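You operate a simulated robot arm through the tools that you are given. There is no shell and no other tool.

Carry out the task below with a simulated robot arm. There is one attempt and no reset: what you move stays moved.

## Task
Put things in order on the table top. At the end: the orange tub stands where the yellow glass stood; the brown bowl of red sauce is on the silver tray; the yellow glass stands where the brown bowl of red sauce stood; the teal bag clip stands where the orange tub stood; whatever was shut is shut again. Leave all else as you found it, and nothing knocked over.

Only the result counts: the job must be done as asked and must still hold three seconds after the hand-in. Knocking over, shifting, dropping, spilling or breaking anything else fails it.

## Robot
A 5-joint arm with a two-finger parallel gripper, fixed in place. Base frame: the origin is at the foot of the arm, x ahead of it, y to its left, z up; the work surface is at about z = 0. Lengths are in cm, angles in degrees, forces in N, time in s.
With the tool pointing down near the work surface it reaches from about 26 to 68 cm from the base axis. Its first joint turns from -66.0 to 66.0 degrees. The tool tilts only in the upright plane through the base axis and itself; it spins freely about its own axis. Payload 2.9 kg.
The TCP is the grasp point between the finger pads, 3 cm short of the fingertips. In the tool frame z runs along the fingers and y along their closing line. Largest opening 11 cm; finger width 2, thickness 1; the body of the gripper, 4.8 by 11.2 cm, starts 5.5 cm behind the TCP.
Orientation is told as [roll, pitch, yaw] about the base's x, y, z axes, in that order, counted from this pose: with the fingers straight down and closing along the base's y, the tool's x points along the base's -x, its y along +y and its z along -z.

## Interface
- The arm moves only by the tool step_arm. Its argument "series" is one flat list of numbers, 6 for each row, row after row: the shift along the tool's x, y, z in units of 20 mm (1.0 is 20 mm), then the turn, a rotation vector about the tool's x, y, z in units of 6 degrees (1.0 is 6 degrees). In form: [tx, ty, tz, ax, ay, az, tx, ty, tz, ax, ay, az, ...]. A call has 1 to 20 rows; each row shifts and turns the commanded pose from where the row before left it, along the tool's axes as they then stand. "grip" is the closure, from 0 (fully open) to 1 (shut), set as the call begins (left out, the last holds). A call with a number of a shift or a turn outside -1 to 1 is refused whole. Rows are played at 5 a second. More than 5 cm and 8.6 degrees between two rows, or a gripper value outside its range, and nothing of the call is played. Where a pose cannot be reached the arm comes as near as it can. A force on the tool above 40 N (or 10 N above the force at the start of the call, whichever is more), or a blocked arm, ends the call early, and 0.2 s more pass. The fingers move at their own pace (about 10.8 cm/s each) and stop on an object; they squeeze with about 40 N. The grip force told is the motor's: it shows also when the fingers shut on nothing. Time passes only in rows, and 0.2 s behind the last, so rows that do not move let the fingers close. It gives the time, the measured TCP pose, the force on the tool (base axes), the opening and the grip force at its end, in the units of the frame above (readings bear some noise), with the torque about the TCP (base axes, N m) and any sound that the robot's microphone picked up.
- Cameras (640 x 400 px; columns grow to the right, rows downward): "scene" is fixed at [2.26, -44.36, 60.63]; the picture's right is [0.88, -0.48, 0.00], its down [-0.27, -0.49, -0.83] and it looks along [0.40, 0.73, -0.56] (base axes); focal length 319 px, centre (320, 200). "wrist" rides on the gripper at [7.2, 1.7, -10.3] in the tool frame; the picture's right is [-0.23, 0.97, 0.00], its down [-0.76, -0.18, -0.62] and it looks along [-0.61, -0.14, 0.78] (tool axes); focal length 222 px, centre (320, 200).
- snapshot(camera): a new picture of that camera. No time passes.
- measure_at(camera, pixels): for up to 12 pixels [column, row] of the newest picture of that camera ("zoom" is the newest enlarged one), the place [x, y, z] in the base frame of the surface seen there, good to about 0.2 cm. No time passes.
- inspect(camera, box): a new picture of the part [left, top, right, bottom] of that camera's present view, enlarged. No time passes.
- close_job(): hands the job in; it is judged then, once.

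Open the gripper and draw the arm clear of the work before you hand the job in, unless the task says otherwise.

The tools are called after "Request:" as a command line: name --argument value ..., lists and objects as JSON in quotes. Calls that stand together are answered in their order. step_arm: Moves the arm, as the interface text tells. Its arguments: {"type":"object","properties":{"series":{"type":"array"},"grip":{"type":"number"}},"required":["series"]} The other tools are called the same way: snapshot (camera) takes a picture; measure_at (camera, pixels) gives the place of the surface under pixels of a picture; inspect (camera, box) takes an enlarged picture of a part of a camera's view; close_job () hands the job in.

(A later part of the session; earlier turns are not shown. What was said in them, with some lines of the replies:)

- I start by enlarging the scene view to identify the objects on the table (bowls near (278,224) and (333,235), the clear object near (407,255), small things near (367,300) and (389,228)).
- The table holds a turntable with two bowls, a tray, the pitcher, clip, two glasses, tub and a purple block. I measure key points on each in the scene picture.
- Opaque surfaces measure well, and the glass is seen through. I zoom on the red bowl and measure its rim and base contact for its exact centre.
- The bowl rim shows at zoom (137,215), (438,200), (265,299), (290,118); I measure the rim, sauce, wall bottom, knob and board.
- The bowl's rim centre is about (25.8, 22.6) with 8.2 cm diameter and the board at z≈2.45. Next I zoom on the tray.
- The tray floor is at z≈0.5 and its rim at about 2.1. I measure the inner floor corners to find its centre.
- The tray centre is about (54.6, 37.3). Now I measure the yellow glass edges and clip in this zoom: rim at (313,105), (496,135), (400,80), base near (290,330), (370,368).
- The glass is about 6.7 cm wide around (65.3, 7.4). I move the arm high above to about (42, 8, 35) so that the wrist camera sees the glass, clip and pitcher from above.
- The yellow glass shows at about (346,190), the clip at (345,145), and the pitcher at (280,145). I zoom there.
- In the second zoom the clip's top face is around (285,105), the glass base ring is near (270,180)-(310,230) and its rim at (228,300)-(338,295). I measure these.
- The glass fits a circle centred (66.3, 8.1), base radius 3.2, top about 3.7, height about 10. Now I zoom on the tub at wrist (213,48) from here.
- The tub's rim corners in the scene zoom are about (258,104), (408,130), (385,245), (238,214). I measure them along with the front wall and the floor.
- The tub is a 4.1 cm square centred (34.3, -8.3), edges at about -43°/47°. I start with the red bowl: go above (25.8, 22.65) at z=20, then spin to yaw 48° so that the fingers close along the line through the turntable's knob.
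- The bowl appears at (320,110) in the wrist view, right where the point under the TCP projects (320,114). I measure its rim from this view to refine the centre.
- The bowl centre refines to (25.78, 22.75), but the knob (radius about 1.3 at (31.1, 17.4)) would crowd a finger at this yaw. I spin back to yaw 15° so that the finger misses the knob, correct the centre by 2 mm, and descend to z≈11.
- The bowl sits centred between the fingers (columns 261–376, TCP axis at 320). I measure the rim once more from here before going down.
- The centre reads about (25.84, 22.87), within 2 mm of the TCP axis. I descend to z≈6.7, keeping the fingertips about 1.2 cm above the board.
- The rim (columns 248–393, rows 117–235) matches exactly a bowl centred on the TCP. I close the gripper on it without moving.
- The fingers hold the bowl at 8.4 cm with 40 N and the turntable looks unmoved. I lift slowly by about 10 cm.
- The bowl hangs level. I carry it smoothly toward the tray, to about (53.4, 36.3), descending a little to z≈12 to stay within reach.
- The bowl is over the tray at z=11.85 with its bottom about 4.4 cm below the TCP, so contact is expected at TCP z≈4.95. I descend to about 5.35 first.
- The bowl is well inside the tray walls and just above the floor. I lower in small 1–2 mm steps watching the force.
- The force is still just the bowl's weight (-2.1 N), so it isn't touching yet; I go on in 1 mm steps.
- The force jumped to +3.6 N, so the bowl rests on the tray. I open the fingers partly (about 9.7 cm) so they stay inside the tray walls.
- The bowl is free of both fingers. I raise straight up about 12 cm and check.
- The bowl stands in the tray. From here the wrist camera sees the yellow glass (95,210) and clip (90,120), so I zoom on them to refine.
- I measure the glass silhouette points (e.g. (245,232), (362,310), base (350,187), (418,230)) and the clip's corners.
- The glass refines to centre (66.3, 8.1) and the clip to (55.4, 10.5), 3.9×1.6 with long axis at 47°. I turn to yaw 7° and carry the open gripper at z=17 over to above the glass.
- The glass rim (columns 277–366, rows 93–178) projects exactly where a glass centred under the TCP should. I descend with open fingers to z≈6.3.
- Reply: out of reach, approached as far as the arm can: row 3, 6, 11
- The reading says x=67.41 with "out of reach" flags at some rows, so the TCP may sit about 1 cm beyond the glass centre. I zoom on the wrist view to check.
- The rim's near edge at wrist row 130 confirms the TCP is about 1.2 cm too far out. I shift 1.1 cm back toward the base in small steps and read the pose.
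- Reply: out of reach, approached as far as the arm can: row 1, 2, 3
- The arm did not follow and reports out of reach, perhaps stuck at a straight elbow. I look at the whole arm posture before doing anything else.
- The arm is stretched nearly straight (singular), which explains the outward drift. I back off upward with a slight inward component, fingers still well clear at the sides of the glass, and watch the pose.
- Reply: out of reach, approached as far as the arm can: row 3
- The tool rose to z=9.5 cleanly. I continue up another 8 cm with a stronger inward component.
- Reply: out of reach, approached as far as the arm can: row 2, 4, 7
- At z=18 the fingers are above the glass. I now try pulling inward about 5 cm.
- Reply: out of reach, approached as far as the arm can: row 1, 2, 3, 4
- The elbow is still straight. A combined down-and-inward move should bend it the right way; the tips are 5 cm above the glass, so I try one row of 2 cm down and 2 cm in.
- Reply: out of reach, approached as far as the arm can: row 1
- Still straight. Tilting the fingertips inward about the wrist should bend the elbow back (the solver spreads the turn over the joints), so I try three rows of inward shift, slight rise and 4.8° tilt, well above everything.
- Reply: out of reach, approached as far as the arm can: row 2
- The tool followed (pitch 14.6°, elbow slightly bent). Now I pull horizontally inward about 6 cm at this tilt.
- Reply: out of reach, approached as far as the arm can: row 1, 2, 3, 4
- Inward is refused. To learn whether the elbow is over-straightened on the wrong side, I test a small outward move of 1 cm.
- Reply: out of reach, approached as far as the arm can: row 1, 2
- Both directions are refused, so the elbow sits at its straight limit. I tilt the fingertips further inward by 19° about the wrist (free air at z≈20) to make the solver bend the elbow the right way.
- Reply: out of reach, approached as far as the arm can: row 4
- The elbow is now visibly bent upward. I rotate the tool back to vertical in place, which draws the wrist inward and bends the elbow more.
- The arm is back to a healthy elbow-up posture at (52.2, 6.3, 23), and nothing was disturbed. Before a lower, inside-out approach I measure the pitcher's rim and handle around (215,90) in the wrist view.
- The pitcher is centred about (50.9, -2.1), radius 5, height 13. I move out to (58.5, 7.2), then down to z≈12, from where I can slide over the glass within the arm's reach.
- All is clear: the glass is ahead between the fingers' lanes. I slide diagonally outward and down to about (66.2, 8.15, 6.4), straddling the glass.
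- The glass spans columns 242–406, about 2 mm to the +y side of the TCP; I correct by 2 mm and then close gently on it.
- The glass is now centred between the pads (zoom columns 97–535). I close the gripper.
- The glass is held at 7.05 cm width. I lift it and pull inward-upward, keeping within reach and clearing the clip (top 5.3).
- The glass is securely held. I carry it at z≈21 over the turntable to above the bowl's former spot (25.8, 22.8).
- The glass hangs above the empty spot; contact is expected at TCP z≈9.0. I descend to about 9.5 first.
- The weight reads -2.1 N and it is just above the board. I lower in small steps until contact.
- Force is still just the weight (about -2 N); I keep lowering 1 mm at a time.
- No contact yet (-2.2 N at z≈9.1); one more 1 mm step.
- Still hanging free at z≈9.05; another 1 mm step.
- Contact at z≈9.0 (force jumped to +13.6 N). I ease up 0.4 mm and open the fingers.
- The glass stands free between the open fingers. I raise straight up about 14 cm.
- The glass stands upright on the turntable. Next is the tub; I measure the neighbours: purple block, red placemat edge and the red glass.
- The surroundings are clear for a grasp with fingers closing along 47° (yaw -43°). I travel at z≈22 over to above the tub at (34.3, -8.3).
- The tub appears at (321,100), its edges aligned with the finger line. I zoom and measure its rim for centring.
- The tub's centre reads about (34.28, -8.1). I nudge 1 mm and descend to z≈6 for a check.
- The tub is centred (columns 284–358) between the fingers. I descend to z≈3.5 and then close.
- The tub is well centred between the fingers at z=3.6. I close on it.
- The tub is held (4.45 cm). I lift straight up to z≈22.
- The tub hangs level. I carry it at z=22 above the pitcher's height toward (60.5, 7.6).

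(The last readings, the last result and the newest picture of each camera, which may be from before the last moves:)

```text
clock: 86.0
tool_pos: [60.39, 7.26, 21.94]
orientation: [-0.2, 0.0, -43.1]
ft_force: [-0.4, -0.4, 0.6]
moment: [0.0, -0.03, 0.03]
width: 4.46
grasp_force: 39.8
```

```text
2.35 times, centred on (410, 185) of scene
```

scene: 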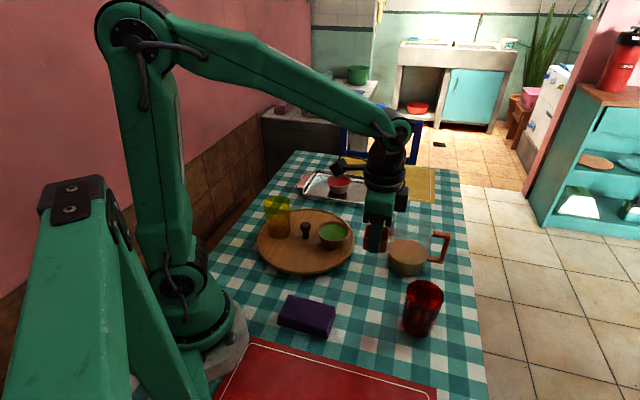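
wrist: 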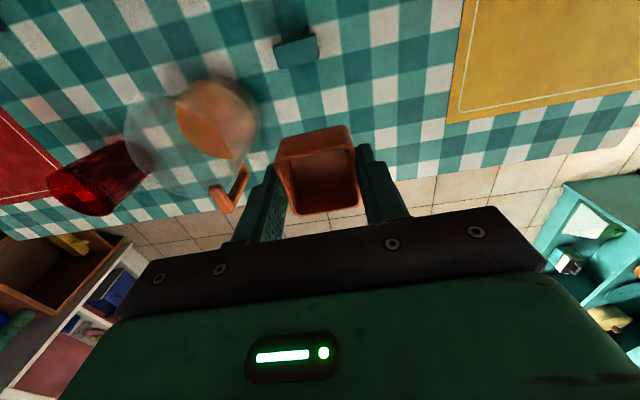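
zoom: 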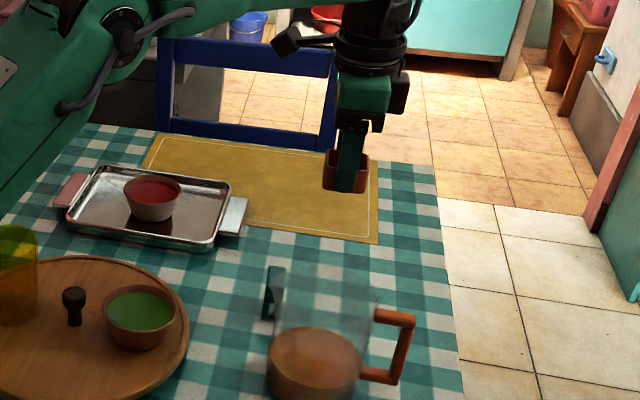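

Now I descend with the tub to about (61.5, 7.5, 9), well clear of the clip and the pitcher.

Request:
step_arm --series '[-0.035, 0.043, 0.345, 0, 0, 0, -0.035, 0.043, 0.745, 0, 0, 0, -0.035, 0.043, 0.745, 0, 0, 0, -0.035, 0.043, 0.745, 0, 0, 0, -0.035, 0.043, 0.745, 0, 0, 0, -0.035, 0.043, 0.745, 0, 0, 0, -0.035, 0.043, 0.745, 0, 0, 0, -0.035, 0.043, 0.745, 0, 0, 0, -0.035, 0.043, 0.545, 0, 0, 0, -0.035, 0.043, 0.345, 0, 0, 0, 0, 0, 0, 0, 0, 0]'

Request:
inspect --camera "scene" --box '[330, 120, 490, 270]'

Request:
snapshot --camera "wrist"

```text
clock: 88.4
tool_pos: [61.47, 7.63, 8.85]
orientation: [0.0, 0.1, -43.0]
ft_force: [-0.9, 0.0, 0.2]
moment: [0.0, 0.01, 0.0]
width: 4.45
grasp_force: 40.3
```

```text
2.67 times, centred on (410, 195) of scene
```

zoom: 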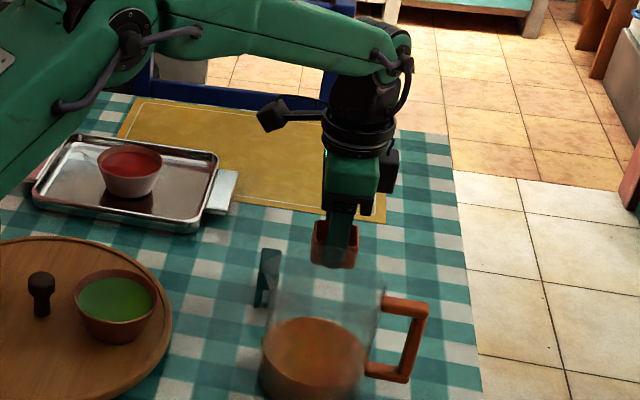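

```text
taken
```

wrist: 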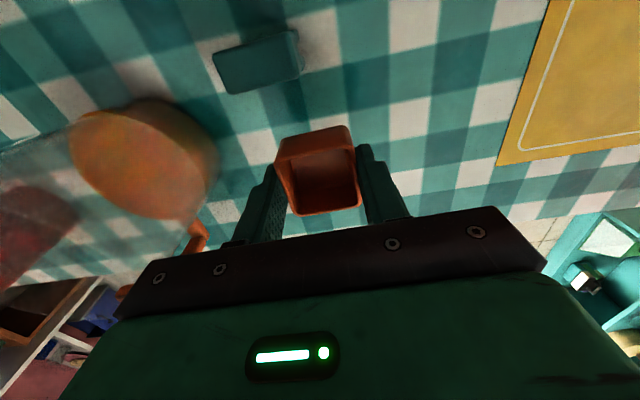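

The tub is at (61.5, 7.6, 8.85). I slide it outward and down to just above the glass's old spot (66.25, 8.12).

Request:
step_arm --series '[-0.1, 0.11, 0.15, 0, 0, 0, -0.17, 0.19, 0.26, 0, 0, 0, -0.17, 0.19, 0.26, 0, 0, 0, -0.17, 0.19, 0.26, 0, 0, 0, -0.17, 0.19, 0.26, 0, 0, 0, -0.17, 0.19, 0.26, 0, 0, 0, -0.17, 0.19, 0.26, 0, 0, 0, -0.17, 0.19, 0.24, 0, 0, 0, -0.17, 0.19, 0.22, 0, 0, 0, -0.13, 0.17, 0.18, 0, 0, 0, 0, 0, 0, 0, 0, 0]'

Request:
inspect --camera "scene" --box '[350, 130, 490, 250]'

Request:
snapshot --camera "wrist"

```text
clock: 90.8
tool_pos: [66.22, 8.06, 4.24]
orientation: [-0.1, 0.1, -43.1]
ft_force: [0.8, 0.7, 0.2]
moment: [0.02, -0.04, 0.02]
width: 4.45
grasp_force: 40.1
```

```text
3.33 times, centred on (420, 190) of scene
```

zoom: 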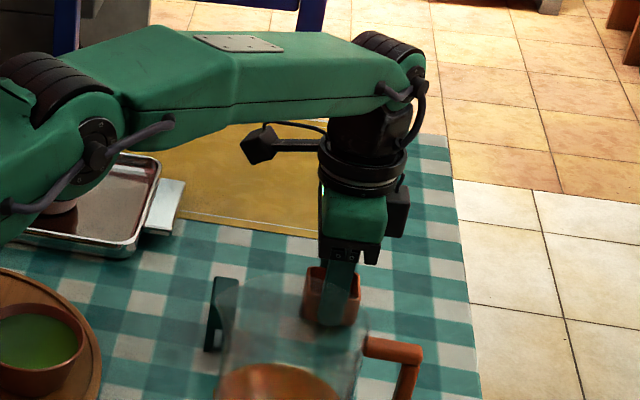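

```text
taken
```

wrist: 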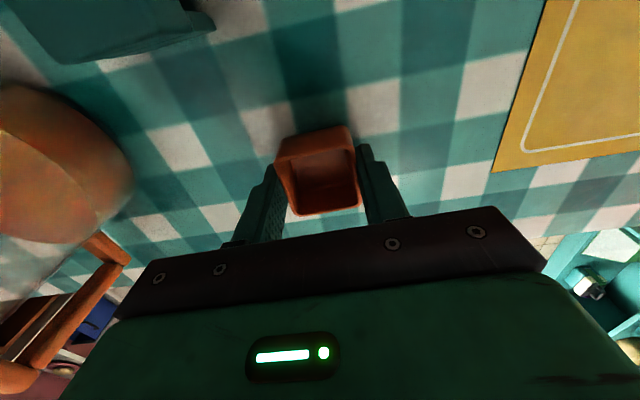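

It is at (66.2, 8.1, 4.2), with contact expected at z≈3.6. I lower in small steps.

Request:
step_arm --series '[0, 0, 0.1, 0, 0, 0, 0, 0, 0.1, 0, 0, 0, 0, 0, 0.05, 0, 0, 0, 0, 0, 0, 0, 0, 0]'

```text
clock: 91.8
tool_pos: [66.31, 8.07, 3.63]
orientation: [-0.1, 0.0, -43.1]
ft_force: [-0.7, -0.1, 0.6]
moment: [-0.04, 0.0, -0.01]
width: 4.47
grasp_force: 39.9
```

No contact force yet (0.6 N within noise, tub weight about 0.5 N); I go down 1 mm more.

Request:
step_arm --series '[0, 0, 0.05, 0, 0, 0, 0, 0, 0, 0, 0, 0]'

```text
clock: 92.4
tool_pos: [66.34, 8.12, 3.63]
orientation: [-0.1, 0.1, -43.0]
ft_force: [-0.3, 0.7, 0.3]
moment: [0.02, 0.03, 0.0]
width: 4.45
grasp_force: 40.2
```

Still 0.3 N; another 1 mm step.

Request:
step_arm --series '[0, 0, 0.04, 0, 0, 0, 0, 0, 0, 0, 0, 0]'

Request:
inspect --camera "scene" --box '[400, 190, 464, 230]'

```text
clock: 93.0
tool_pos: [66.37, 8.21, 3.58]
orientation: [0.0, 0.2, -43.1]
ft_force: [0.3, -0.7, 1.5]
moment: [0.0, -0.03, 0.02]
width: 4.47
grasp_force: 39.8
```

```text
10.00 times, centred on (432, 210) of scene
```

zoom: 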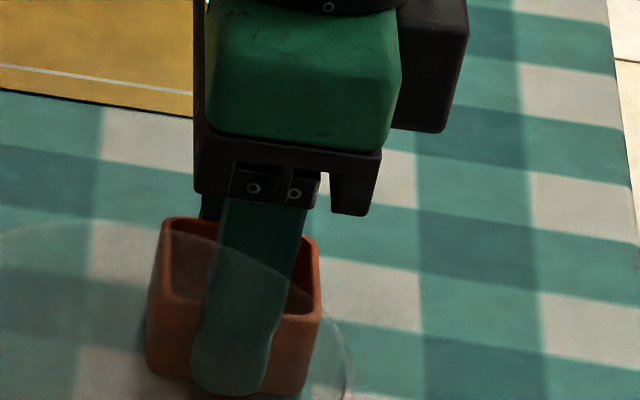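

1.5 N suggests first touch; one more 0.8 mm step to be certain.

Request:
step_arm --series '[0, 0, 0.03, 0, 0, 0, 0, 0, 0, 0, 0, 0]'

```text
clock: 93.6
tool_pos: [66.33, 8.09, 3.59]
orientation: [-0.1, 0.0, -43.0]
ft_force: [-2.1, -1.4, 4.0]
moment: [0.0, -0.04, 0.01]
width: 4.46
grasp_force: 39.9
```

Contact (4 N). I open the gripper to about 8.8 cm.

Request:
step_arm --series '[0, 0, 0, 0, 0, 0, 0, 0, 0, 0, 0, 0, 0, 0, 0, 0, 0, 0, 0, 0, 0, 0, 0, 0]' --grip 0.2

Request:
snapshot --camera "wrist"

```text
clock: 94.6
tool_pos: [66.25, 8.15, 3.54]
orientation: [-0.1, 0.1, -43.2]
ft_force: [0.4, -0.9, -0.3]
moment: [-0.05, -0.04, 0.0]
width: 8.79
grasp_force: 0.1
```

```text
taken
```

wrist: 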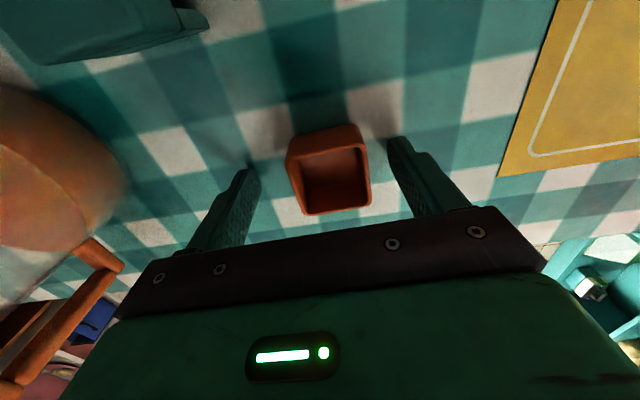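

The tub appears shifted slightly to the right between the fingers (columns 285–371). I measure where it actually stands.

Request:
inspect --camera "wrist" --box '[268, 110, 388, 230]'

```text
3.33 times, centred on (328, 170) of wrist
```

zoom: 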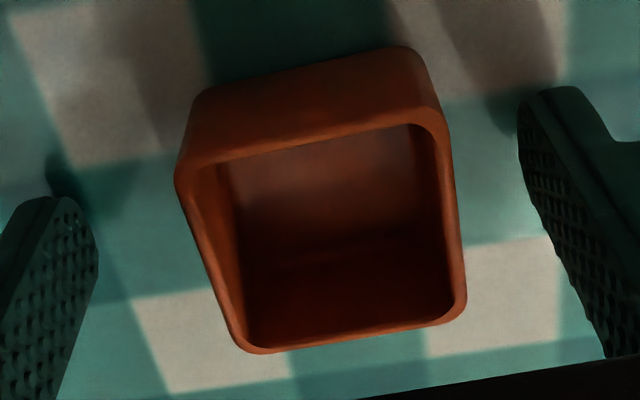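

Request:
measure_at --camera "zoom" --pixels '[[180, 175], [440, 125], [462, 305], [250, 348], [205, 250], [452, 210], [350, 333], [310, 145], [195, 160], [435, 115], [465, 300], [240, 345]]'

Request:
inspect --camera "scene" --box '[400, 190, 464, 230]'

```text
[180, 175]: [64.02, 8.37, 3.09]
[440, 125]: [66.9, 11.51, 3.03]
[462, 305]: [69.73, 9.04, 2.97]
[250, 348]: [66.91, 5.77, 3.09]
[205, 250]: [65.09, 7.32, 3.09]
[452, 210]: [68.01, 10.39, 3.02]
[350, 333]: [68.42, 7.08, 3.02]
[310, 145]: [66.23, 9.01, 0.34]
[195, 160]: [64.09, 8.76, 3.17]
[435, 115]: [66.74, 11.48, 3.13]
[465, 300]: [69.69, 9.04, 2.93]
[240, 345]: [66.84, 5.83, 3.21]
```

```text
10.00 times, centred on (432, 210) of scene
```

zoom: 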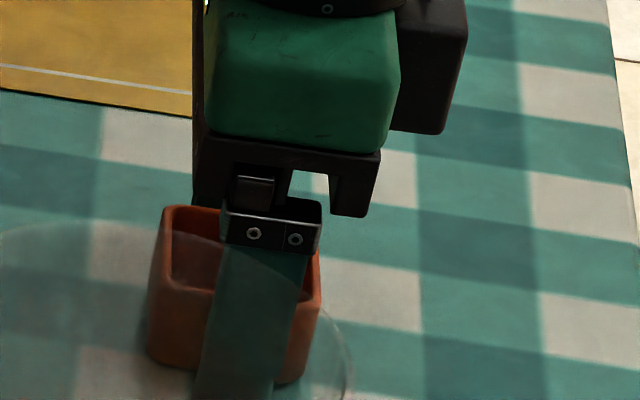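

The tub stands at about (66.9, 8.65): the opening finger dragged it 0.8 cm. I re-centre it softly by closing only to about 4.7 cm (no squeeze), which pushes it back under the TCP.

Request:
step_arm --series '[0, 0, 0, 0, 0, 0, 0, 0, 0, 0, 0, 0, 0, 0, 0, 0, 0, 0]' --grip 0.48

Request:
step_arm --series '[0, 0, 0, 0, 0, 0, 0, 0, 0, 0, 0, 0, 0, 0, 0, 0, 0, 0]' --grip 0.57

Request:
snapshot --camera "wrist"

```text
clock: 95.4
tool_pos: [66.33, 8.08, 3.45]
orientation: [0.0, 0.1, -43.1]
ft_force: [0.1, 0.2, 0.3]
moment: [-0.02, -0.02, 0.02]
width: 5.73
grasp_force: 0.0
```

```text
clock: 96.2
tool_pos: [66.27, 8.13, 3.44]
orientation: [-0.1, 0.0, -43.0]
ft_force: [-0.8, -0.6, 0.8]
moment: [-0.02, -0.01, -0.03]
width: 4.7
grasp_force: 0.1
```

```text
taken
```

wrist: 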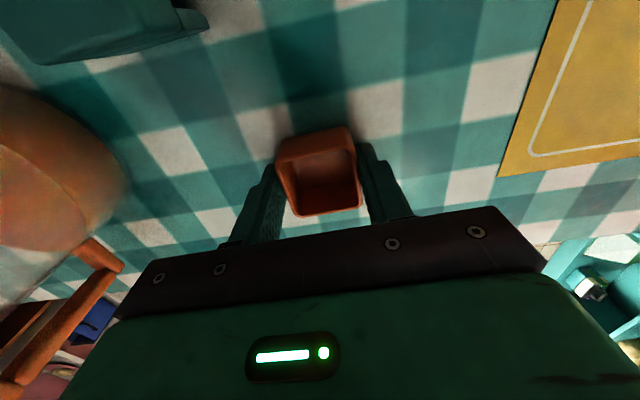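

The tub is back in the middle with no squeeze force. I open in two stages and check that it stays.

Request:
step_arm --series '[0, 0, 0, 0, 0, 0, 0, 0, 0, 0, 0, 0]' --grip 0.52

Request:
step_arm --series '[0, 0, 0, 0, 0, 0, 0, 0, 0, 0, 0, 0, 0, 0, 0, 0, 0, 0]' --grip 0.2

Request:
inspect --camera "wrist" --box '[258, 110, 378, 230]'

```text
clock: 96.8
tool_pos: [66.46, 8.13, 3.47]
orientation: [0.0, 0.1, -43.1]
ft_force: [0.1, -1.0, 0.7]
moment: [-0.01, 0.03, 0.0]
width: 5.3
grasp_force: 0.2
```

```text
clock: 97.6
tool_pos: [66.22, 8.12, 3.41]
orientation: [0.0, 0.0, -43.1]
ft_force: [-0.6, 0.4, -0.1]
moment: [0.03, 0.03, -0.01]
width: 8.78
grasp_force: 0.0
```

```text
3.33 times, centred on (318, 170) of wrist
```

zoom: 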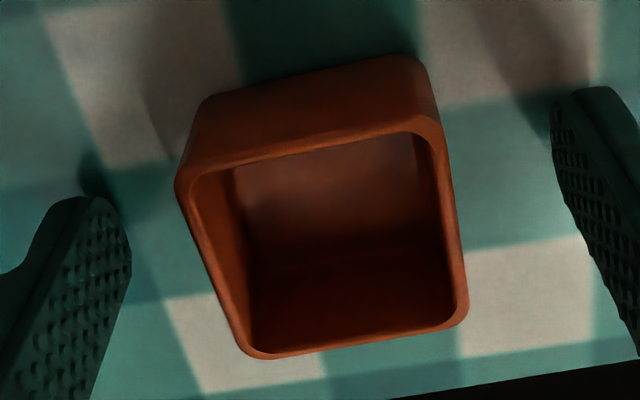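

Request:
measure_at --camera "zoom" --pixels '[[182, 183], [440, 132], [464, 310], [245, 350], [208, 260], [453, 215], [350, 338], [195, 165], [435, 122]]'

```text
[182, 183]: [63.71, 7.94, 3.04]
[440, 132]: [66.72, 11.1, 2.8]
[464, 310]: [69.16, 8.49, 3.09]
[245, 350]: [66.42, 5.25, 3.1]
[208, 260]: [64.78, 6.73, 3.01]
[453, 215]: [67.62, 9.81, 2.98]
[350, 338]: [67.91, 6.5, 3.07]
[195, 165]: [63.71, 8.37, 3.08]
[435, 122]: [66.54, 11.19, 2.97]
```

The tub now stands at about (66.4, 8.15), right where the glass stood. I retreat: straight up 5 cm, then up and inward to avoid over-stretching.

Request:
step_arm --series '[0, 0, -0.2, 0, 0, 0, 0, 0, -0.4, 0, 0, 0, 0, 0, -0.5, 0, 0, 0, 0, 0, -0.6, 0, 0, 0, 0, 0, -0.6, 0, 0, 0, 0, 0, -0.3, 0, 0, 0, 0.193, -0.23, -0.5, 0, 0, 0, 0.193, -0.23, -0.5, 0, 0, 0, 0.193, -0.23, -0.5, 0, 0, 0, 0.257, -0.306, -0.5, 0, 0, 0, 0.257, -0.306, -0.5, 0, 0, 0, 0.257, -0.306, -0.5, 0, 0, 0, 0.257, -0.306, -0.5, 0, 0, 0, 0.257, -0.306, -0.5, 0, 0, 0, 0.257, -0.306, -0.5, 0, 0, 0, 0.257, -0.306, -0.5, 0, 0, 0, 0, 0, 0, 0, 0, 0]'

Request:
snapshot --camera "wrist"

Request:
snapshot --camera "scene"

```text
clock: 101.2
tool_pos: [59.15, 7.28, 18.78]
orientation: [0.0, 0.1, -43.1]
ft_force: [-0.3, 0.0, 0.8]
moment: [0.0, 0.0, 0.0]
width: 8.81
grasp_force: 0.1
```

```text
taken
```

wrist: 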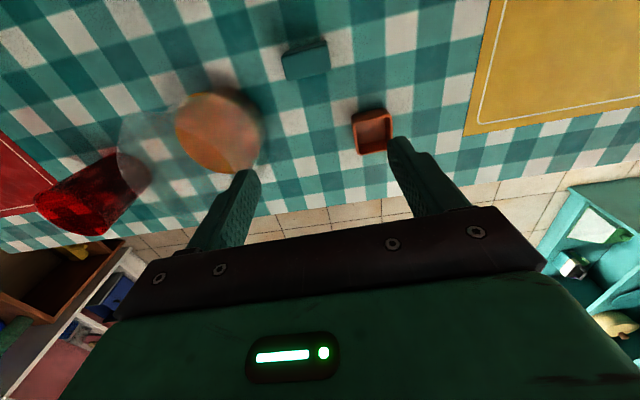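

```text
taken
```

scene: 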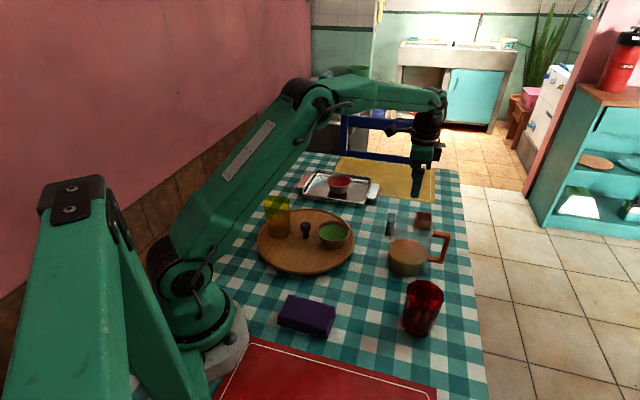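

The tub is in place. Now I check the yellow glass on the turntable and the clip from these views.

Request:
inspect --camera "scene" --box '[246, 188, 310, 248]'

Request:
measure_at --camera "zoom" --pixels '[[185, 90], [365, 80], [195, 150], [362, 150], [215, 250], [355, 250], [215, 290], [350, 285], [280, 320], [300, 319], [245, 315], [320, 312]]'

Request:
inspect --camera "wrist" --box '[260, 20, 356, 100]'

```text
6.67 times, centred on (278, 218) of scene
```

zoom: 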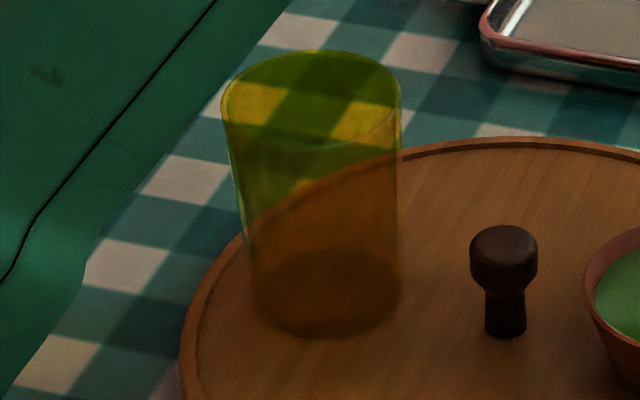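

```text
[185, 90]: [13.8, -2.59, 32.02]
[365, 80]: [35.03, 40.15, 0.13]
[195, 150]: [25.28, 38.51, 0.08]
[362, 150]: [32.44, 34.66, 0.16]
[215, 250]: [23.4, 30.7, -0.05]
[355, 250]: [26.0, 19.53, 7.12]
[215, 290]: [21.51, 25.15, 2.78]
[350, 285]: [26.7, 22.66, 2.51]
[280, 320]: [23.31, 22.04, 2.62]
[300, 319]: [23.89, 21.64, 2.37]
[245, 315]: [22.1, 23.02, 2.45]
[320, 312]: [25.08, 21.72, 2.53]
```

```text
5.00 times, centred on (308, 60) of wrist
```

zoom: 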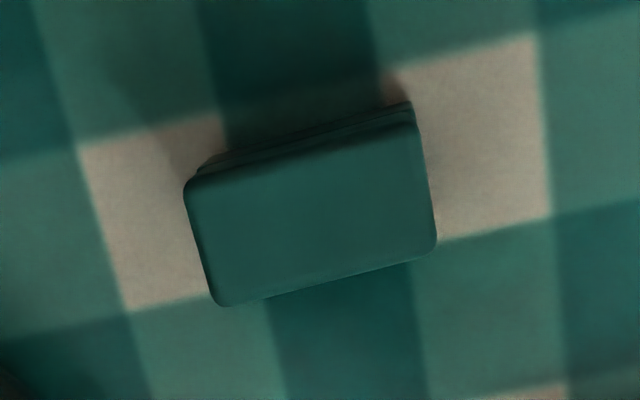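

The glass's base projects to (279.2, 231.9), matching the bowl's old spot (279.6, 231.4). Now I measure the clip's top face corners in the wrist zoom.

Request:
measure_at --camera "zoom" --pixels '[[190, 190], [412, 130], [433, 245], [218, 300], [310, 215], [300, 162], [325, 275], [203, 245], [425, 185], [205, 165], [410, 108], [340, 138]]'

```text
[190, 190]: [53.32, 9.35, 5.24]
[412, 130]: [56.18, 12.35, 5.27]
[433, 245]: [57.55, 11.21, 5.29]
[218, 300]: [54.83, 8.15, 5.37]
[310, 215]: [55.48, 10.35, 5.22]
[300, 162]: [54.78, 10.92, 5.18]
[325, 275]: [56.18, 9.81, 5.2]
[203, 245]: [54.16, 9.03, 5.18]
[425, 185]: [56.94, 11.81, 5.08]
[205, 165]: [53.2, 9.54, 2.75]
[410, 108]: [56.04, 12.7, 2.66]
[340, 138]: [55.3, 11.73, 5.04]
```

The clip's top is 4.1×1.9 cm centred (55.47, 10.27), long axis at 47°, matching the current finger line (yaw -43°), and the pitcher is well clear. I move above it and descend to z≈11.

Request:
step_arm --series '[0.473, -0.032, 0, 0, 0, 0, 0.473, -0.032, 0, 0, 0, 0, 0.473, -0.032, 0, 0, 0, 0, 0.473, -0.032, 0, 0, 0, 0, 0.473, -0.032, 0, 0, 0, 0, 0, 0, 0.4, 0, 0, 0, 0, 0, 0.7, 0, 0, 0, 0, 0, 0.7, 0, 0, 0, 0, 0, 0.7, 0, 0, 0, 0, 0, 0.7, 0, 0, 0, 0, 0, 0.5, 0, 0, 0, 0, 0, 0, 0, 0, 0]' --grip 0.2

Request:
snapshot --camera "wrist"

Request:
inspect --camera "scene" --box '[330, 130, 474, 260]'

```text
clock: 103.8
tool_pos: [55.27, 10.17, 11.34]
orientation: [-0.1, 0.1, -43.1]
ft_force: [0.6, 0.0, 1.1]
moment: [-0.04, -0.01, -0.01]
width: 8.82
grasp_force: 0.1
```

```text
taken
```

wrist: 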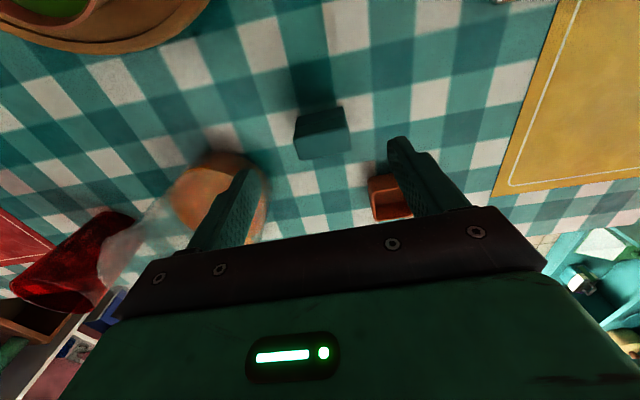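

```text
3.08 times, centred on (402, 195) of scene
```

zoom: 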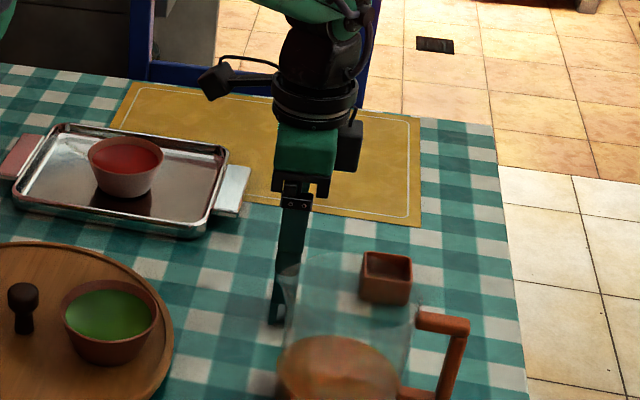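

The clip shows between the fingers near (322,138). I zoom to check its centring and alignment before the final descent.

Request:
inspect --camera "wrist" --box '[272, 90, 372, 180]'

```text
4.44 times, centred on (322, 135) of wrist
```

zoom: 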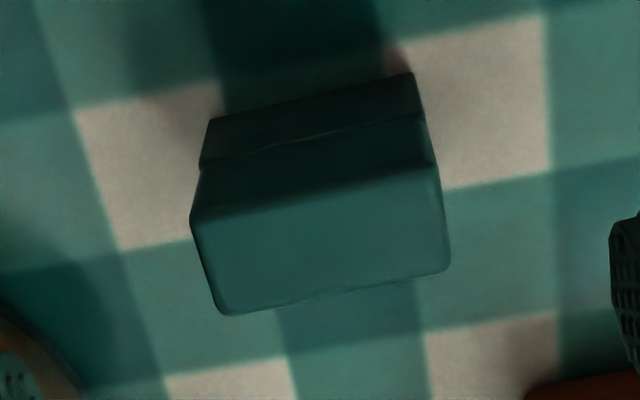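

Request:
measure_at --camera "zoom" --pixels '[[195, 222], [435, 172], [447, 268], [225, 310], [325, 240], [205, 165], [425, 115], [212, 122], [412, 78], [310, 180], [310, 120], [340, 290]]'

```text
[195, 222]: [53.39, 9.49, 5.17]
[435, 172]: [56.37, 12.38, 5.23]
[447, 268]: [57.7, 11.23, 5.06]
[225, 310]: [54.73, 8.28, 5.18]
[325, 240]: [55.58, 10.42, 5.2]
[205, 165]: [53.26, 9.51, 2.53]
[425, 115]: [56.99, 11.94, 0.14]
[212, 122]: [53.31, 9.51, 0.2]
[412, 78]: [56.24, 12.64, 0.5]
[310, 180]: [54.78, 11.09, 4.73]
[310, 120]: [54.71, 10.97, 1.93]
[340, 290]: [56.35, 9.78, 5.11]
```

The clip centre reads (55.5, 10.3). I nudge 2 mm along the finger line and descend to z≈4.3 with the fingers at its two ends.

Request:
step_arm --series '[-0.03, 0.1, 0.3, 0, 0, 0, 0, 0, 0.5, 0, 0, 0, 0, 0, 0.6, 0, 0, 0, 0, 0, 0.6, 0, 0, 0, 0, 0, 0.6, 0, 0, 0, 0, 0, 0.4, 0, 0, 0, 0, 0, 0.3, 0, 0, 0, 0, 0, 0.2, 0, 0, 0, 0, 0, 0, 0, 0, 0]'

Request:
snapshot --camera "wrist"

Request:
inspect --camera "scene" --box '[340, 160, 450, 260]'

```text
clock: 105.8
tool_pos: [55.37, 10.44, 4.38]
orientation: [0.0, 0.1, -43.1]
ft_force: [0.9, 0.3, 0.2]
moment: [-0.01, -0.02, 0.0]
width: 8.8
grasp_force: 0.1
```

```text
taken
```

wrist: 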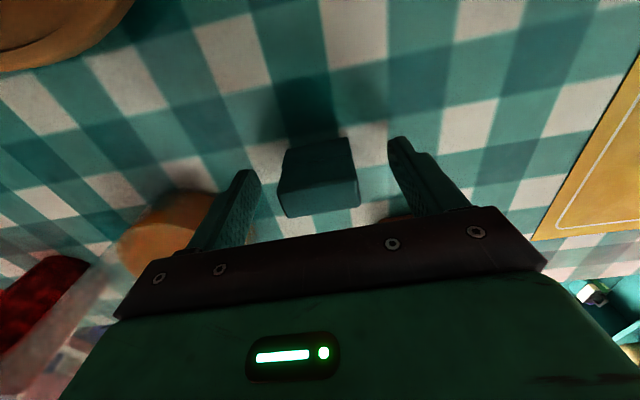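

```text
4.00 times, centred on (395, 210) of scene
```

zoom: 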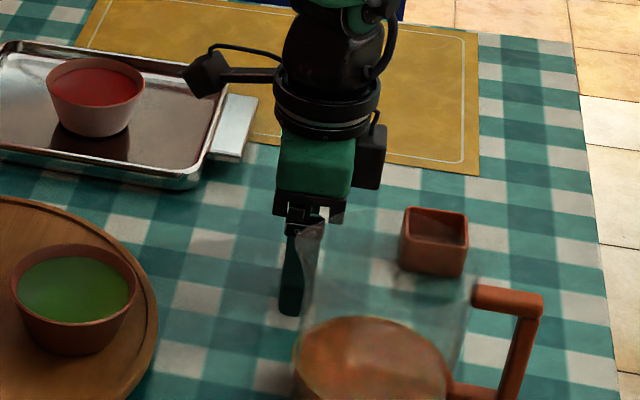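

The clip (columns 278–360) is centred between the fingers. I close on its ends in two stages.

Request:
step_arm --series '[0, 0, 0, 0, 0, 0, 0, 0, 0, 0, 0, 0]' --grip 0.57

Request:
step_arm --series '[0, 0, 0, 0, 0, 0, 0, 0, 0, 0, 0, 0, 0, 0, 0, 0, 0, 0, 0, 0, 0, 0, 0, 0]' --grip 1

Request:
snapshot --camera "wrist"

```text
clock: 106.4
tool_pos: [55.4, 10.46, 4.35]
orientation: [-0.1, 0.1, -43.1]
ft_force: [0.2, -0.6, 0.4]
moment: [-0.02, 0.02, -0.02]
width: 4.72
grasp_force: 0.0
```

```text
clock: 107.4
tool_pos: [55.43, 10.31, 4.26]
orientation: [0.0, 0.1, -43.2]
ft_force: [0.1, 0.8, 0.2]
moment: [0.01, 0.01, -0.04]
width: 4.42
grasp_force: 40.5
```

```text
taken
```

wrist: 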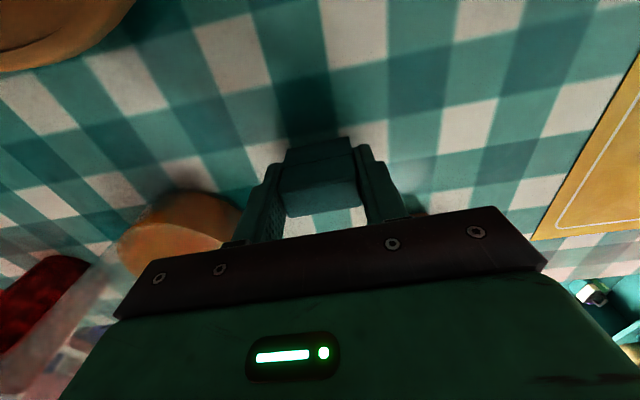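

The clip is held (4.42 cm, 40 N). I lift straight up to z≈22.

Request:
step_arm --series '[0, 0, -0.15, 0, 0, 0, 0, 0, -0.3, 0, 0, 0, 0, 0, -0.6, 0, 0, 0, 0, 0, -0.8, 0, 0, 0, 0, 0, -0.8, 0, 0, 0, 0, 0, -0.8, 0, 0, 0, 0, 0, -0.8, 0, 0, 0, 0, 0, -0.8, 0, 0, 0, 0, 0, -0.8, 0, 0, 0, 0, 0, -0.8, 0, 0, 0, 0, 0, -0.8, 0, 0, 0, 0, 0, -0.8, 0, 0, 0, 0, 0, -0.5, 0, 0, 0, 0, 0, 0, 0, 0, 0]'

Request:
snapshot --camera "wrist"

Request:
inspect --camera "scene" --box '[320, 90, 480, 260]'

```text
clock: 110.4
tool_pos: [55.52, 10.28, 21.93]
orientation: [-0.1, 0.1, -43.1]
ft_force: [-0.1, 0.0, -0.6]
moment: [0.02, -0.02, 0.02]
width: 4.43
grasp_force: 40.5
```

```text
taken
```

wrist: 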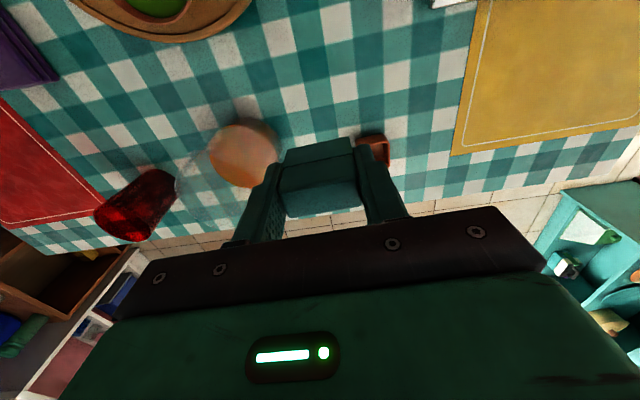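

```text
2.35 times, centred on (400, 175) of scene
```

zoom: 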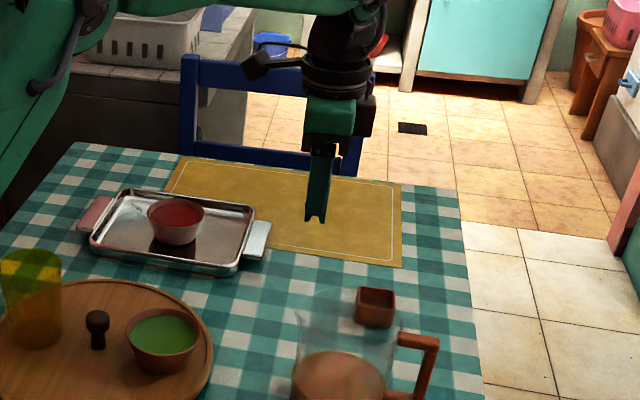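

The clip hangs upright in the fingers. I carry it at z=22 over to above the tub's old spot (34.29, -8.15).

Request:
step_arm --series '[0.035, -0.345, 0, 0, 0, 0, 0.061, -0.604, 0, 0, 0, 0, 0.0873, -0.863, 0, 0, 0, 0, 0.0873, -0.863, 0, 0, 0, 0, 0.0873, -0.863, 0, 0, 0, 0, 0.0873, -0.863, 0, 0, 0, 0, 0.0873, -0.863, 0, 0, 0, 0, 0.0873, -0.863, 0, 0, 0, 0, 0.0873, -0.863, 0, 0, 0, 0, 0.0873, -0.863, 0, 0, 0, 0, 0.0873, -0.863, 0, 0, 0, 0, 0.0873, -0.863, 0, 0, 0, 0, 0.0873, -0.863, 0, 0, 0, 0, 0.0873, -0.863, 0, 0, 0, 0, 0.0873, -0.863, 0, 0, 0, 0, 0.0873, -0.863, 0, 0, 0, 0, 0.061, -0.604, 0, 0, 0, 0, 0.035, -0.345, 0, 0, 0, 0, 0, 0, 0, 0, 0, 0]'

Request:
snapshot --camera "wrist"

Request:
snapshot --camera "scene"

```text
clock: 114.4
tool_pos: [34.4, -8.1, 21.95]
orientation: [-0.1, 0.2, -43.0]
ft_force: [-0.8, -0.3, 0.7]
moment: [-0.02, -0.02, 0.03]
width: 4.4
grasp_force: 39.8
```

```text
taken
```

wrist: 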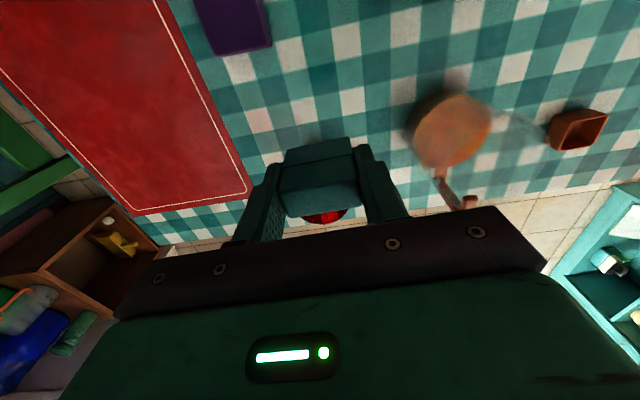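

```text
taken
```

scene: 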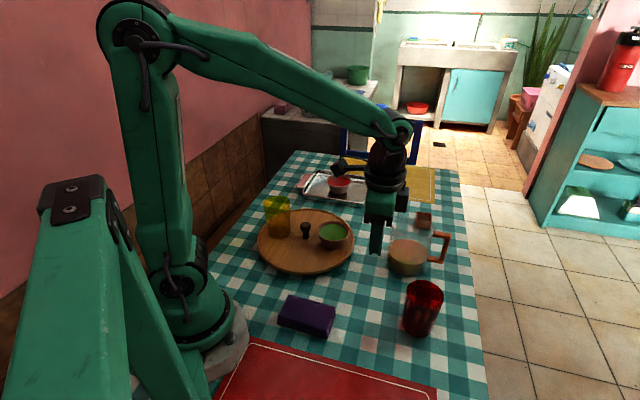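

I'm above the tub's old spot at (34.4, -8.1). I descend to z≈4.8 (contact expected at about 4.3).

Request:
step_arm --series '[0, 0, 0.3, 0, 0, 0, 0, 0, 0.6, 0, 0, 0, 0, 0, 0.8, 0, 0, 0, 0, 0, 0.8, 0, 0, 0, 0, 0, 0.8, 0, 0, 0, 0, 0, 0.8, 0, 0, 0, 0, 0, 0.8, 0, 0, 0, 0, 0, 0.8, 0, 0, 0, 0, 0, 0.8, 0, 0, 0, 0, 0, 0.7, 0, 0, 0, 0, 0, 0.6, 0, 0, 0, 0, 0, 0.4, 0, 0, 0, 0, 0, 0.25, 0, 0, 0, 0, 0, 0.12, 0, 0, 0, 0, 0, 0, 0, 0, 0]'

Request:
inspect --camera "scene" --box '[290, 220, 450, 350]'

Request:
snapshot --camera "wrist"

```text
clock: 117.6
tool_pos: [34.35, -8.25, 4.76]
orientation: [0.0, 0.2, -43.1]
ft_force: [0.4, 0.0, -0.2]
moment: [0.03, 0.03, 0.0]
width: 4.41
grasp_force: 40.1
```

```text
3.08 times, centred on (370, 285) of scene
```

zoom: 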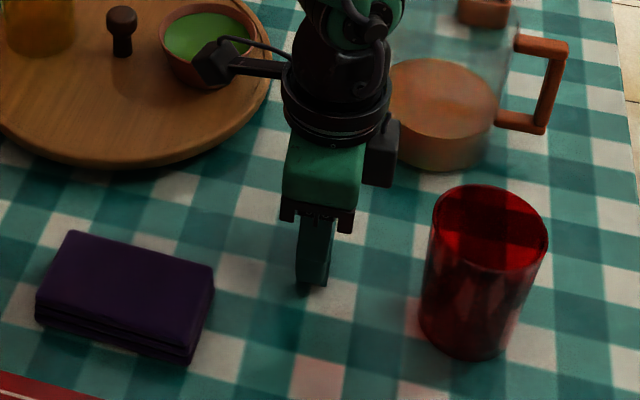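

```text
taken
```

wrist: 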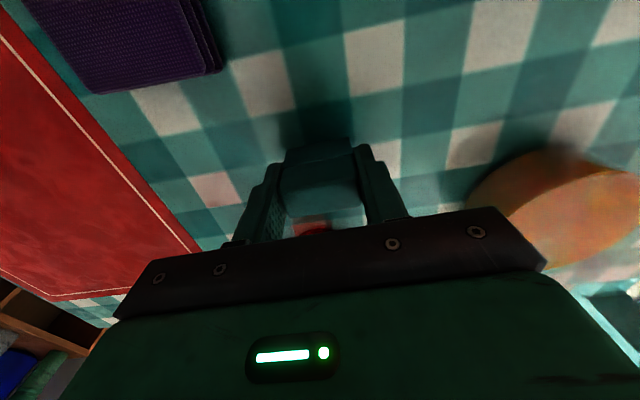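

The clip is a few mm above the cloth at z=4.76. I lower in small steps watching for contact.

Request:
step_arm --series '[0, 0, 0.1, 0, 0, 0, 0, 0, 0.06, 0, 0, 0, 0, 0, 0, 0, 0, 0]'

Request:
step_arm --series '[0, 0, 0.04, 0, 0, 0, 0, 0, 0, 0, 0, 0]'

```text
clock: 118.4
tool_pos: [34.35, -8.26, 4.51]
orientation: [-0.1, 0.1, -43.1]
ft_force: [0.8, -0.1, 0.2]
moment: [-0.05, 0.02, -0.02]
width: 4.42
grasp_force: 39.4
```

```text
clock: 119.0
tool_pos: [34.32, -8.2, 4.36]
orientation: [-0.1, 0.1, -43.0]
ft_force: [-0.5, 0.7, 4.4]
moment: [0.08, -0.02, 0.01]
width: 4.41
grasp_force: 39.9
```

Contact (4.4 N). To avoid dragging, I open by just a fraction of a millimetre first (to about 4.46 cm).

Request:
step_arm --series '[0, 0, 0, 0, 0, 0, 0, 0, 0, 0, 0, 0]' --grip 0.595

Request:
step_arm --series '[0, 0, 0, 0, 0, 0, 0, 0, 0, 0, 0, 0]' --grip 0.585

Request:
step_arm --series '[0, 0, 0, 0, 0, 0, 0, 0, 0, 0, 0, 0]' --grip 0.57

Request:
snapshot --camera "wrist"

```text
clock: 119.6
tool_pos: [34.3, -8.19, 4.35]
orientation: [-0.1, 0.3, -43.1]
ft_force: [-0.3, -0.1, -0.9]
moment: [-0.03, 0.0, -0.04]
width: 4.51
grasp_force: 0.1
```

```text
clock: 120.2
tool_pos: [34.25, -8.17, 4.32]
orientation: [-0.1, 0.1, -43.1]
ft_force: [-0.4, -0.9, 0.2]
moment: [-0.01, -0.03, 0.0]
width: 4.55
grasp_force: 0.0
```

```text
clock: 120.8
tool_pos: [34.22, -8.07, 4.37]
orientation: [-0.1, 0.1, -43.2]
ft_force: [0.5, -0.5, 0.3]
moment: [0.01, 0.01, 0.02]
width: 4.72
grasp_force: 0.2
```

```text
taken
```

wrist: 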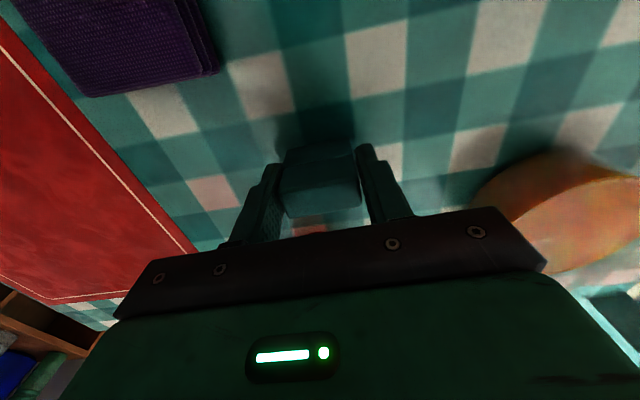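

The grip force is zero and the clip stands between the fingers (columns 278–362). I open further to about 8.8 cm and check.

Request:
step_arm --series '[0, 0, 0, 0, 0, 0, 0, 0, 0, 0, 0, 0]' --grip 0.5

Request:
step_arm --series '[0, 0, 0, 0, 0, 0, 0, 0, 0, 0, 0, 0, 0, 0, 0, 0, 0, 0]' --grip 0.2

Request:
inspect --camera "wrist" --box '[258, 110, 378, 230]'

```text
clock: 121.4
tool_pos: [34.33, -8.21, 4.36]
orientation: [-0.1, 0.1, -43.0]
ft_force: [0.5, -0.5, 0.7]
moment: [-0.01, 0.0, -0.01]
width: 5.51
grasp_force: 0.1
```

```text
clock: 122.2
tool_pos: [34.26, -8.2, 4.35]
orientation: [-0.1, 0.1, -43.2]
ft_force: [-0.3, -1.0, -0.1]
moment: [0.01, 0.03, -0.01]
width: 8.77
grasp_force: 0.1
```

```text
3.33 times, centred on (318, 170) of wrist
```

zoom: 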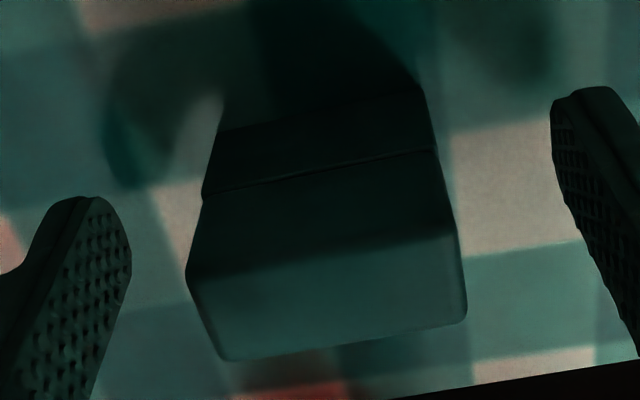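

The clip stands upright and centred between the open fingers. I rise straight up to z≈20.

Request:
step_arm --series '[0, 0, -0.2, 0, 0, 0, 0, 0, -0.4, 0, 0, 0, 0, 0, -0.5, 0, 0, 0, 0, 0, -0.6, 0, 0, 0, 0, 0, -0.8, 0, 0, 0, 0, 0, -0.8, 0, 0, 0, 0, 0, -0.8, 0, 0, 0, 0, 0, -0.8, 0, 0, 0, 0, 0, -0.8, 0, 0, 0, 0, 0, -0.8, 0, 0, 0, 0, 0, -0.8, 0, 0, 0, 0, 0, -0.6, 0, 0, 0, 0, 0, 0, 0, 0, 0]'

Request:
snapshot --camera "wrist"

Request:
inspect --camera "scene" --box '[290, 220, 450, 350]'

```text
clock: 125.0
tool_pos: [34.38, -8.25, 20.22]
orientation: [0.0, 0.2, -43.1]
ft_force: [-0.2, -0.6, -0.3]
moment: [-0.01, 0.01, 0.02]
width: 8.78
grasp_force: 0.1
```

```text
taken
```

wrist: 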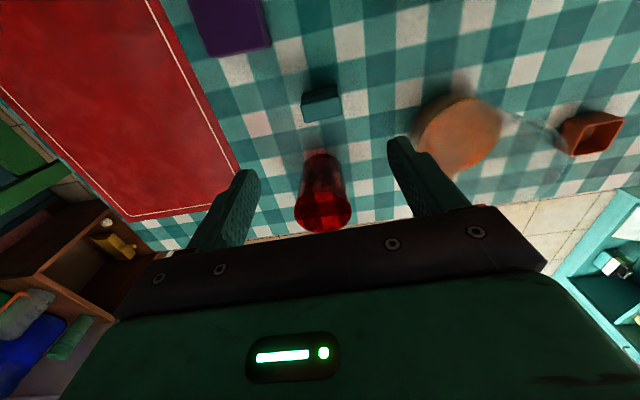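

```text
3.08 times, centred on (370, 285) of scene
```

zoom: 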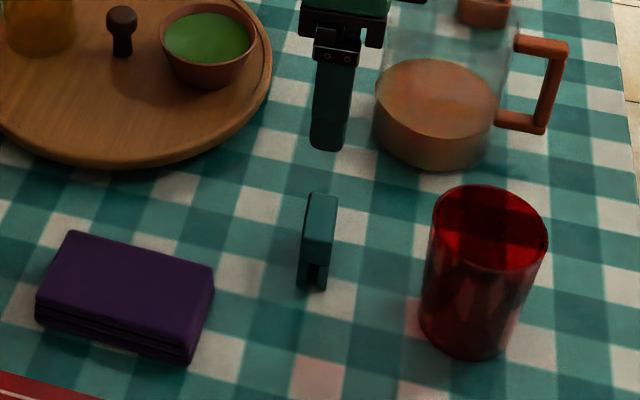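

The clip stands upright at the tub's old place. I move the arm up and away toward its starting area, opening fully.

Request:
step_arm --series '[0, 0, -0.5, 0, 0, 0, 0, 0, -0.8, 0, 0, 0, 0, 0, -0.8, 0, 0, 0, 0, 0, -0.8, 0, 0, 0, 0, 0, -0.8, 0, 0, 0, 0, 0, -0.8, 0, 0, 0, 0, 0, -0.8, 0, 0, 0, 0, 0, -0.8, 0, 0, 0, 0, 0, -0.5, 0, 0, 0]' --grip 0

Request:
step_arm --series '[0, 0, 0, 0, 0, -0.9, 0, 0, 0, 0, 0, -0.9, 0, 0, 0, 0, 0, -0.9, 0, 0, 0, 0, 0, -0.9, 0, 0, 0, 0, 0, -0.9, 0, 0, 0, 0, 0, -0.9, 0, 0, 0, 0, 0, -0.9, 0, 0, 0, 0, 0, -0.88]'

Request:
step_arm --series '[-0.07, 0.5, 0, 0, 0, 0, -0.13, 0.9, 0, 0, 0, 0, -0.15, 1, 0, 0, 0, 0, -0.15, 1, 0, 0, 0, 0, -0.15, 1, 0, 0, 0, 0, -0.15, 1, 0, 0, 0, 0, -0.15, 1, 0, 0, 0, 0, -0.15, 1, 0, 0, 0, 0, -0.15, 1, 0, 0, 0, 0, -0.15, 1, 0, 0, 0, 0, -0.15, 1, 0, 0, 0, 0, -0.15, 1, 0, 0, 0, 0, -0.15, 1, 0, 0, 0, 0, -0.15, 1, 0, 0, 0, 0, -0.15, 1, 0, 0, 0, 0, -0.15, 1, 0, 0, 0, 0, -0.13, 0.9, 0, 0, 0, 0, -0.07, 0.5, 0, 0, 0, 0]'

Request:
snapshot --camera "scene"

Request:
snapshot --camera "wrist"

```text
clock: 127.0
tool_pos: [34.29, -8.21, 33.38]
orientation: [0.0, 0.1, -43.2]
ft_force: [0.1, 0.4, 0.5]
moment: [0.01, 0.01, 0.0]
width: 11.01
grasp_force: 0.0
```

```text
clock: 128.8
tool_pos: [34.43, -8.12, 33.49]
orientation: [-0.1, 0.2, 0.1]
ft_force: [0.2, 0.1, 1.1]
moment: [-0.01, -0.03, -0.01]
width: 10.99
grasp_force: 0.0
```

```text
clock: 132.6
tool_pos: [39.45, 25.35, 33.4]
orientation: [-0.1, 0.1, 0.0]
ft_force: [-0.2, 0.0, -0.2]
moment: [-0.05, 0.03, -0.01]
width: 11.0
grasp_force: 0.1
```

```text
taken
```

scene: 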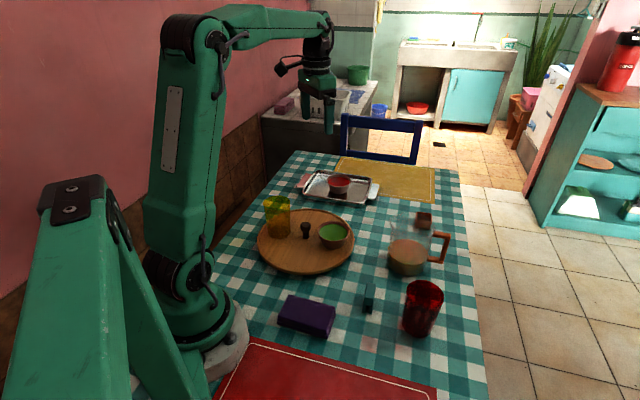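

```text
taken
```

wrist: 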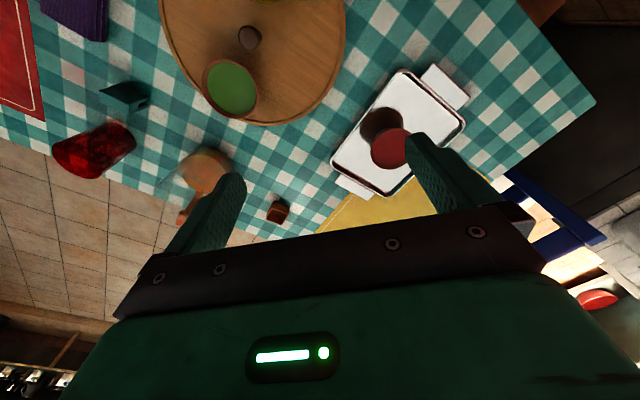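

Everything seems placed. I make the same zooms as at the start to compare and measure the final positions.

Request:
inspect --camera "scene" --box '[240, 150, 480, 300]'

Request:
inspect --camera "scene" --box '[250, 260, 460, 391]'

Request:
measure_at --camera "scene" --pixels '[[424, 214], [430, 219], [418, 214], [424, 225], [368, 287], [369, 292], [340, 184], [305, 225], [333, 234]]'

```text
2.67 times, centred on (360, 225) of scene
```

zoom: 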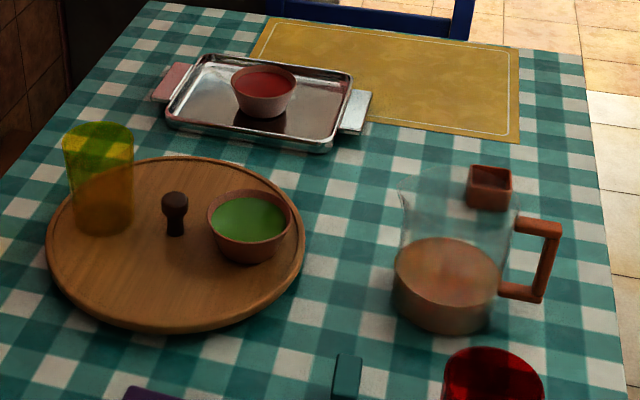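

```text
3.05 times, centred on (355, 326) of scene
```

zoom: 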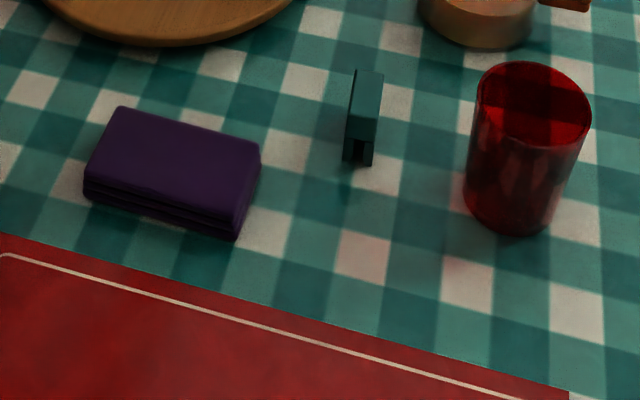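

```text
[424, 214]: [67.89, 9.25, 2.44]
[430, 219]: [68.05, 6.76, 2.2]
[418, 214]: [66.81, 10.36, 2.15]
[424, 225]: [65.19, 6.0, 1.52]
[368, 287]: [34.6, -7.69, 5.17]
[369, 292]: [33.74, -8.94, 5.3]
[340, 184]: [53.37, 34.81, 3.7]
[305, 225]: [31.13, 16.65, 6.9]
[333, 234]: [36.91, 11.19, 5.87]
```

All four items are in place. The turntable, green bowl, tray, pitcher, red glass and purple block match the starting view, and nothing was ever opened. The gripper is open and the arm clear, so I hand in.

Request:
close_job

```text
The job is handed in.
```

The table is set out as you asked, and I handed the job in with the gripper open and the arm clear. I haven't seen the judge's result.

| Item | Where it should go | Where it is now |
|---|---|---|
| Brown bowl of red sauce | On the silver tray | On the tray floor, inside the walls |
| Yellow glass | Where the bowl stood, on the turntable | Within about 0.2 cm of that spot |
| Orange tub | Where the yellow glass stood | Within about 0.3 cm of that spot |
| Teal bag clip | Where the orange tub stood | On that spot, standing upright |

- **Tub:** It slid about 0.8 cm when I first let go. I nudged it back with the fingers before moving on.
- **Everything else:** The turntable, green bowl, tray, pitcher, red glass and purple block look unchanged from the starting pictures. Nothing was knocked over or visibly spilled.
- **Shut things:** I didn't open anything, so there was nothing to shut again.
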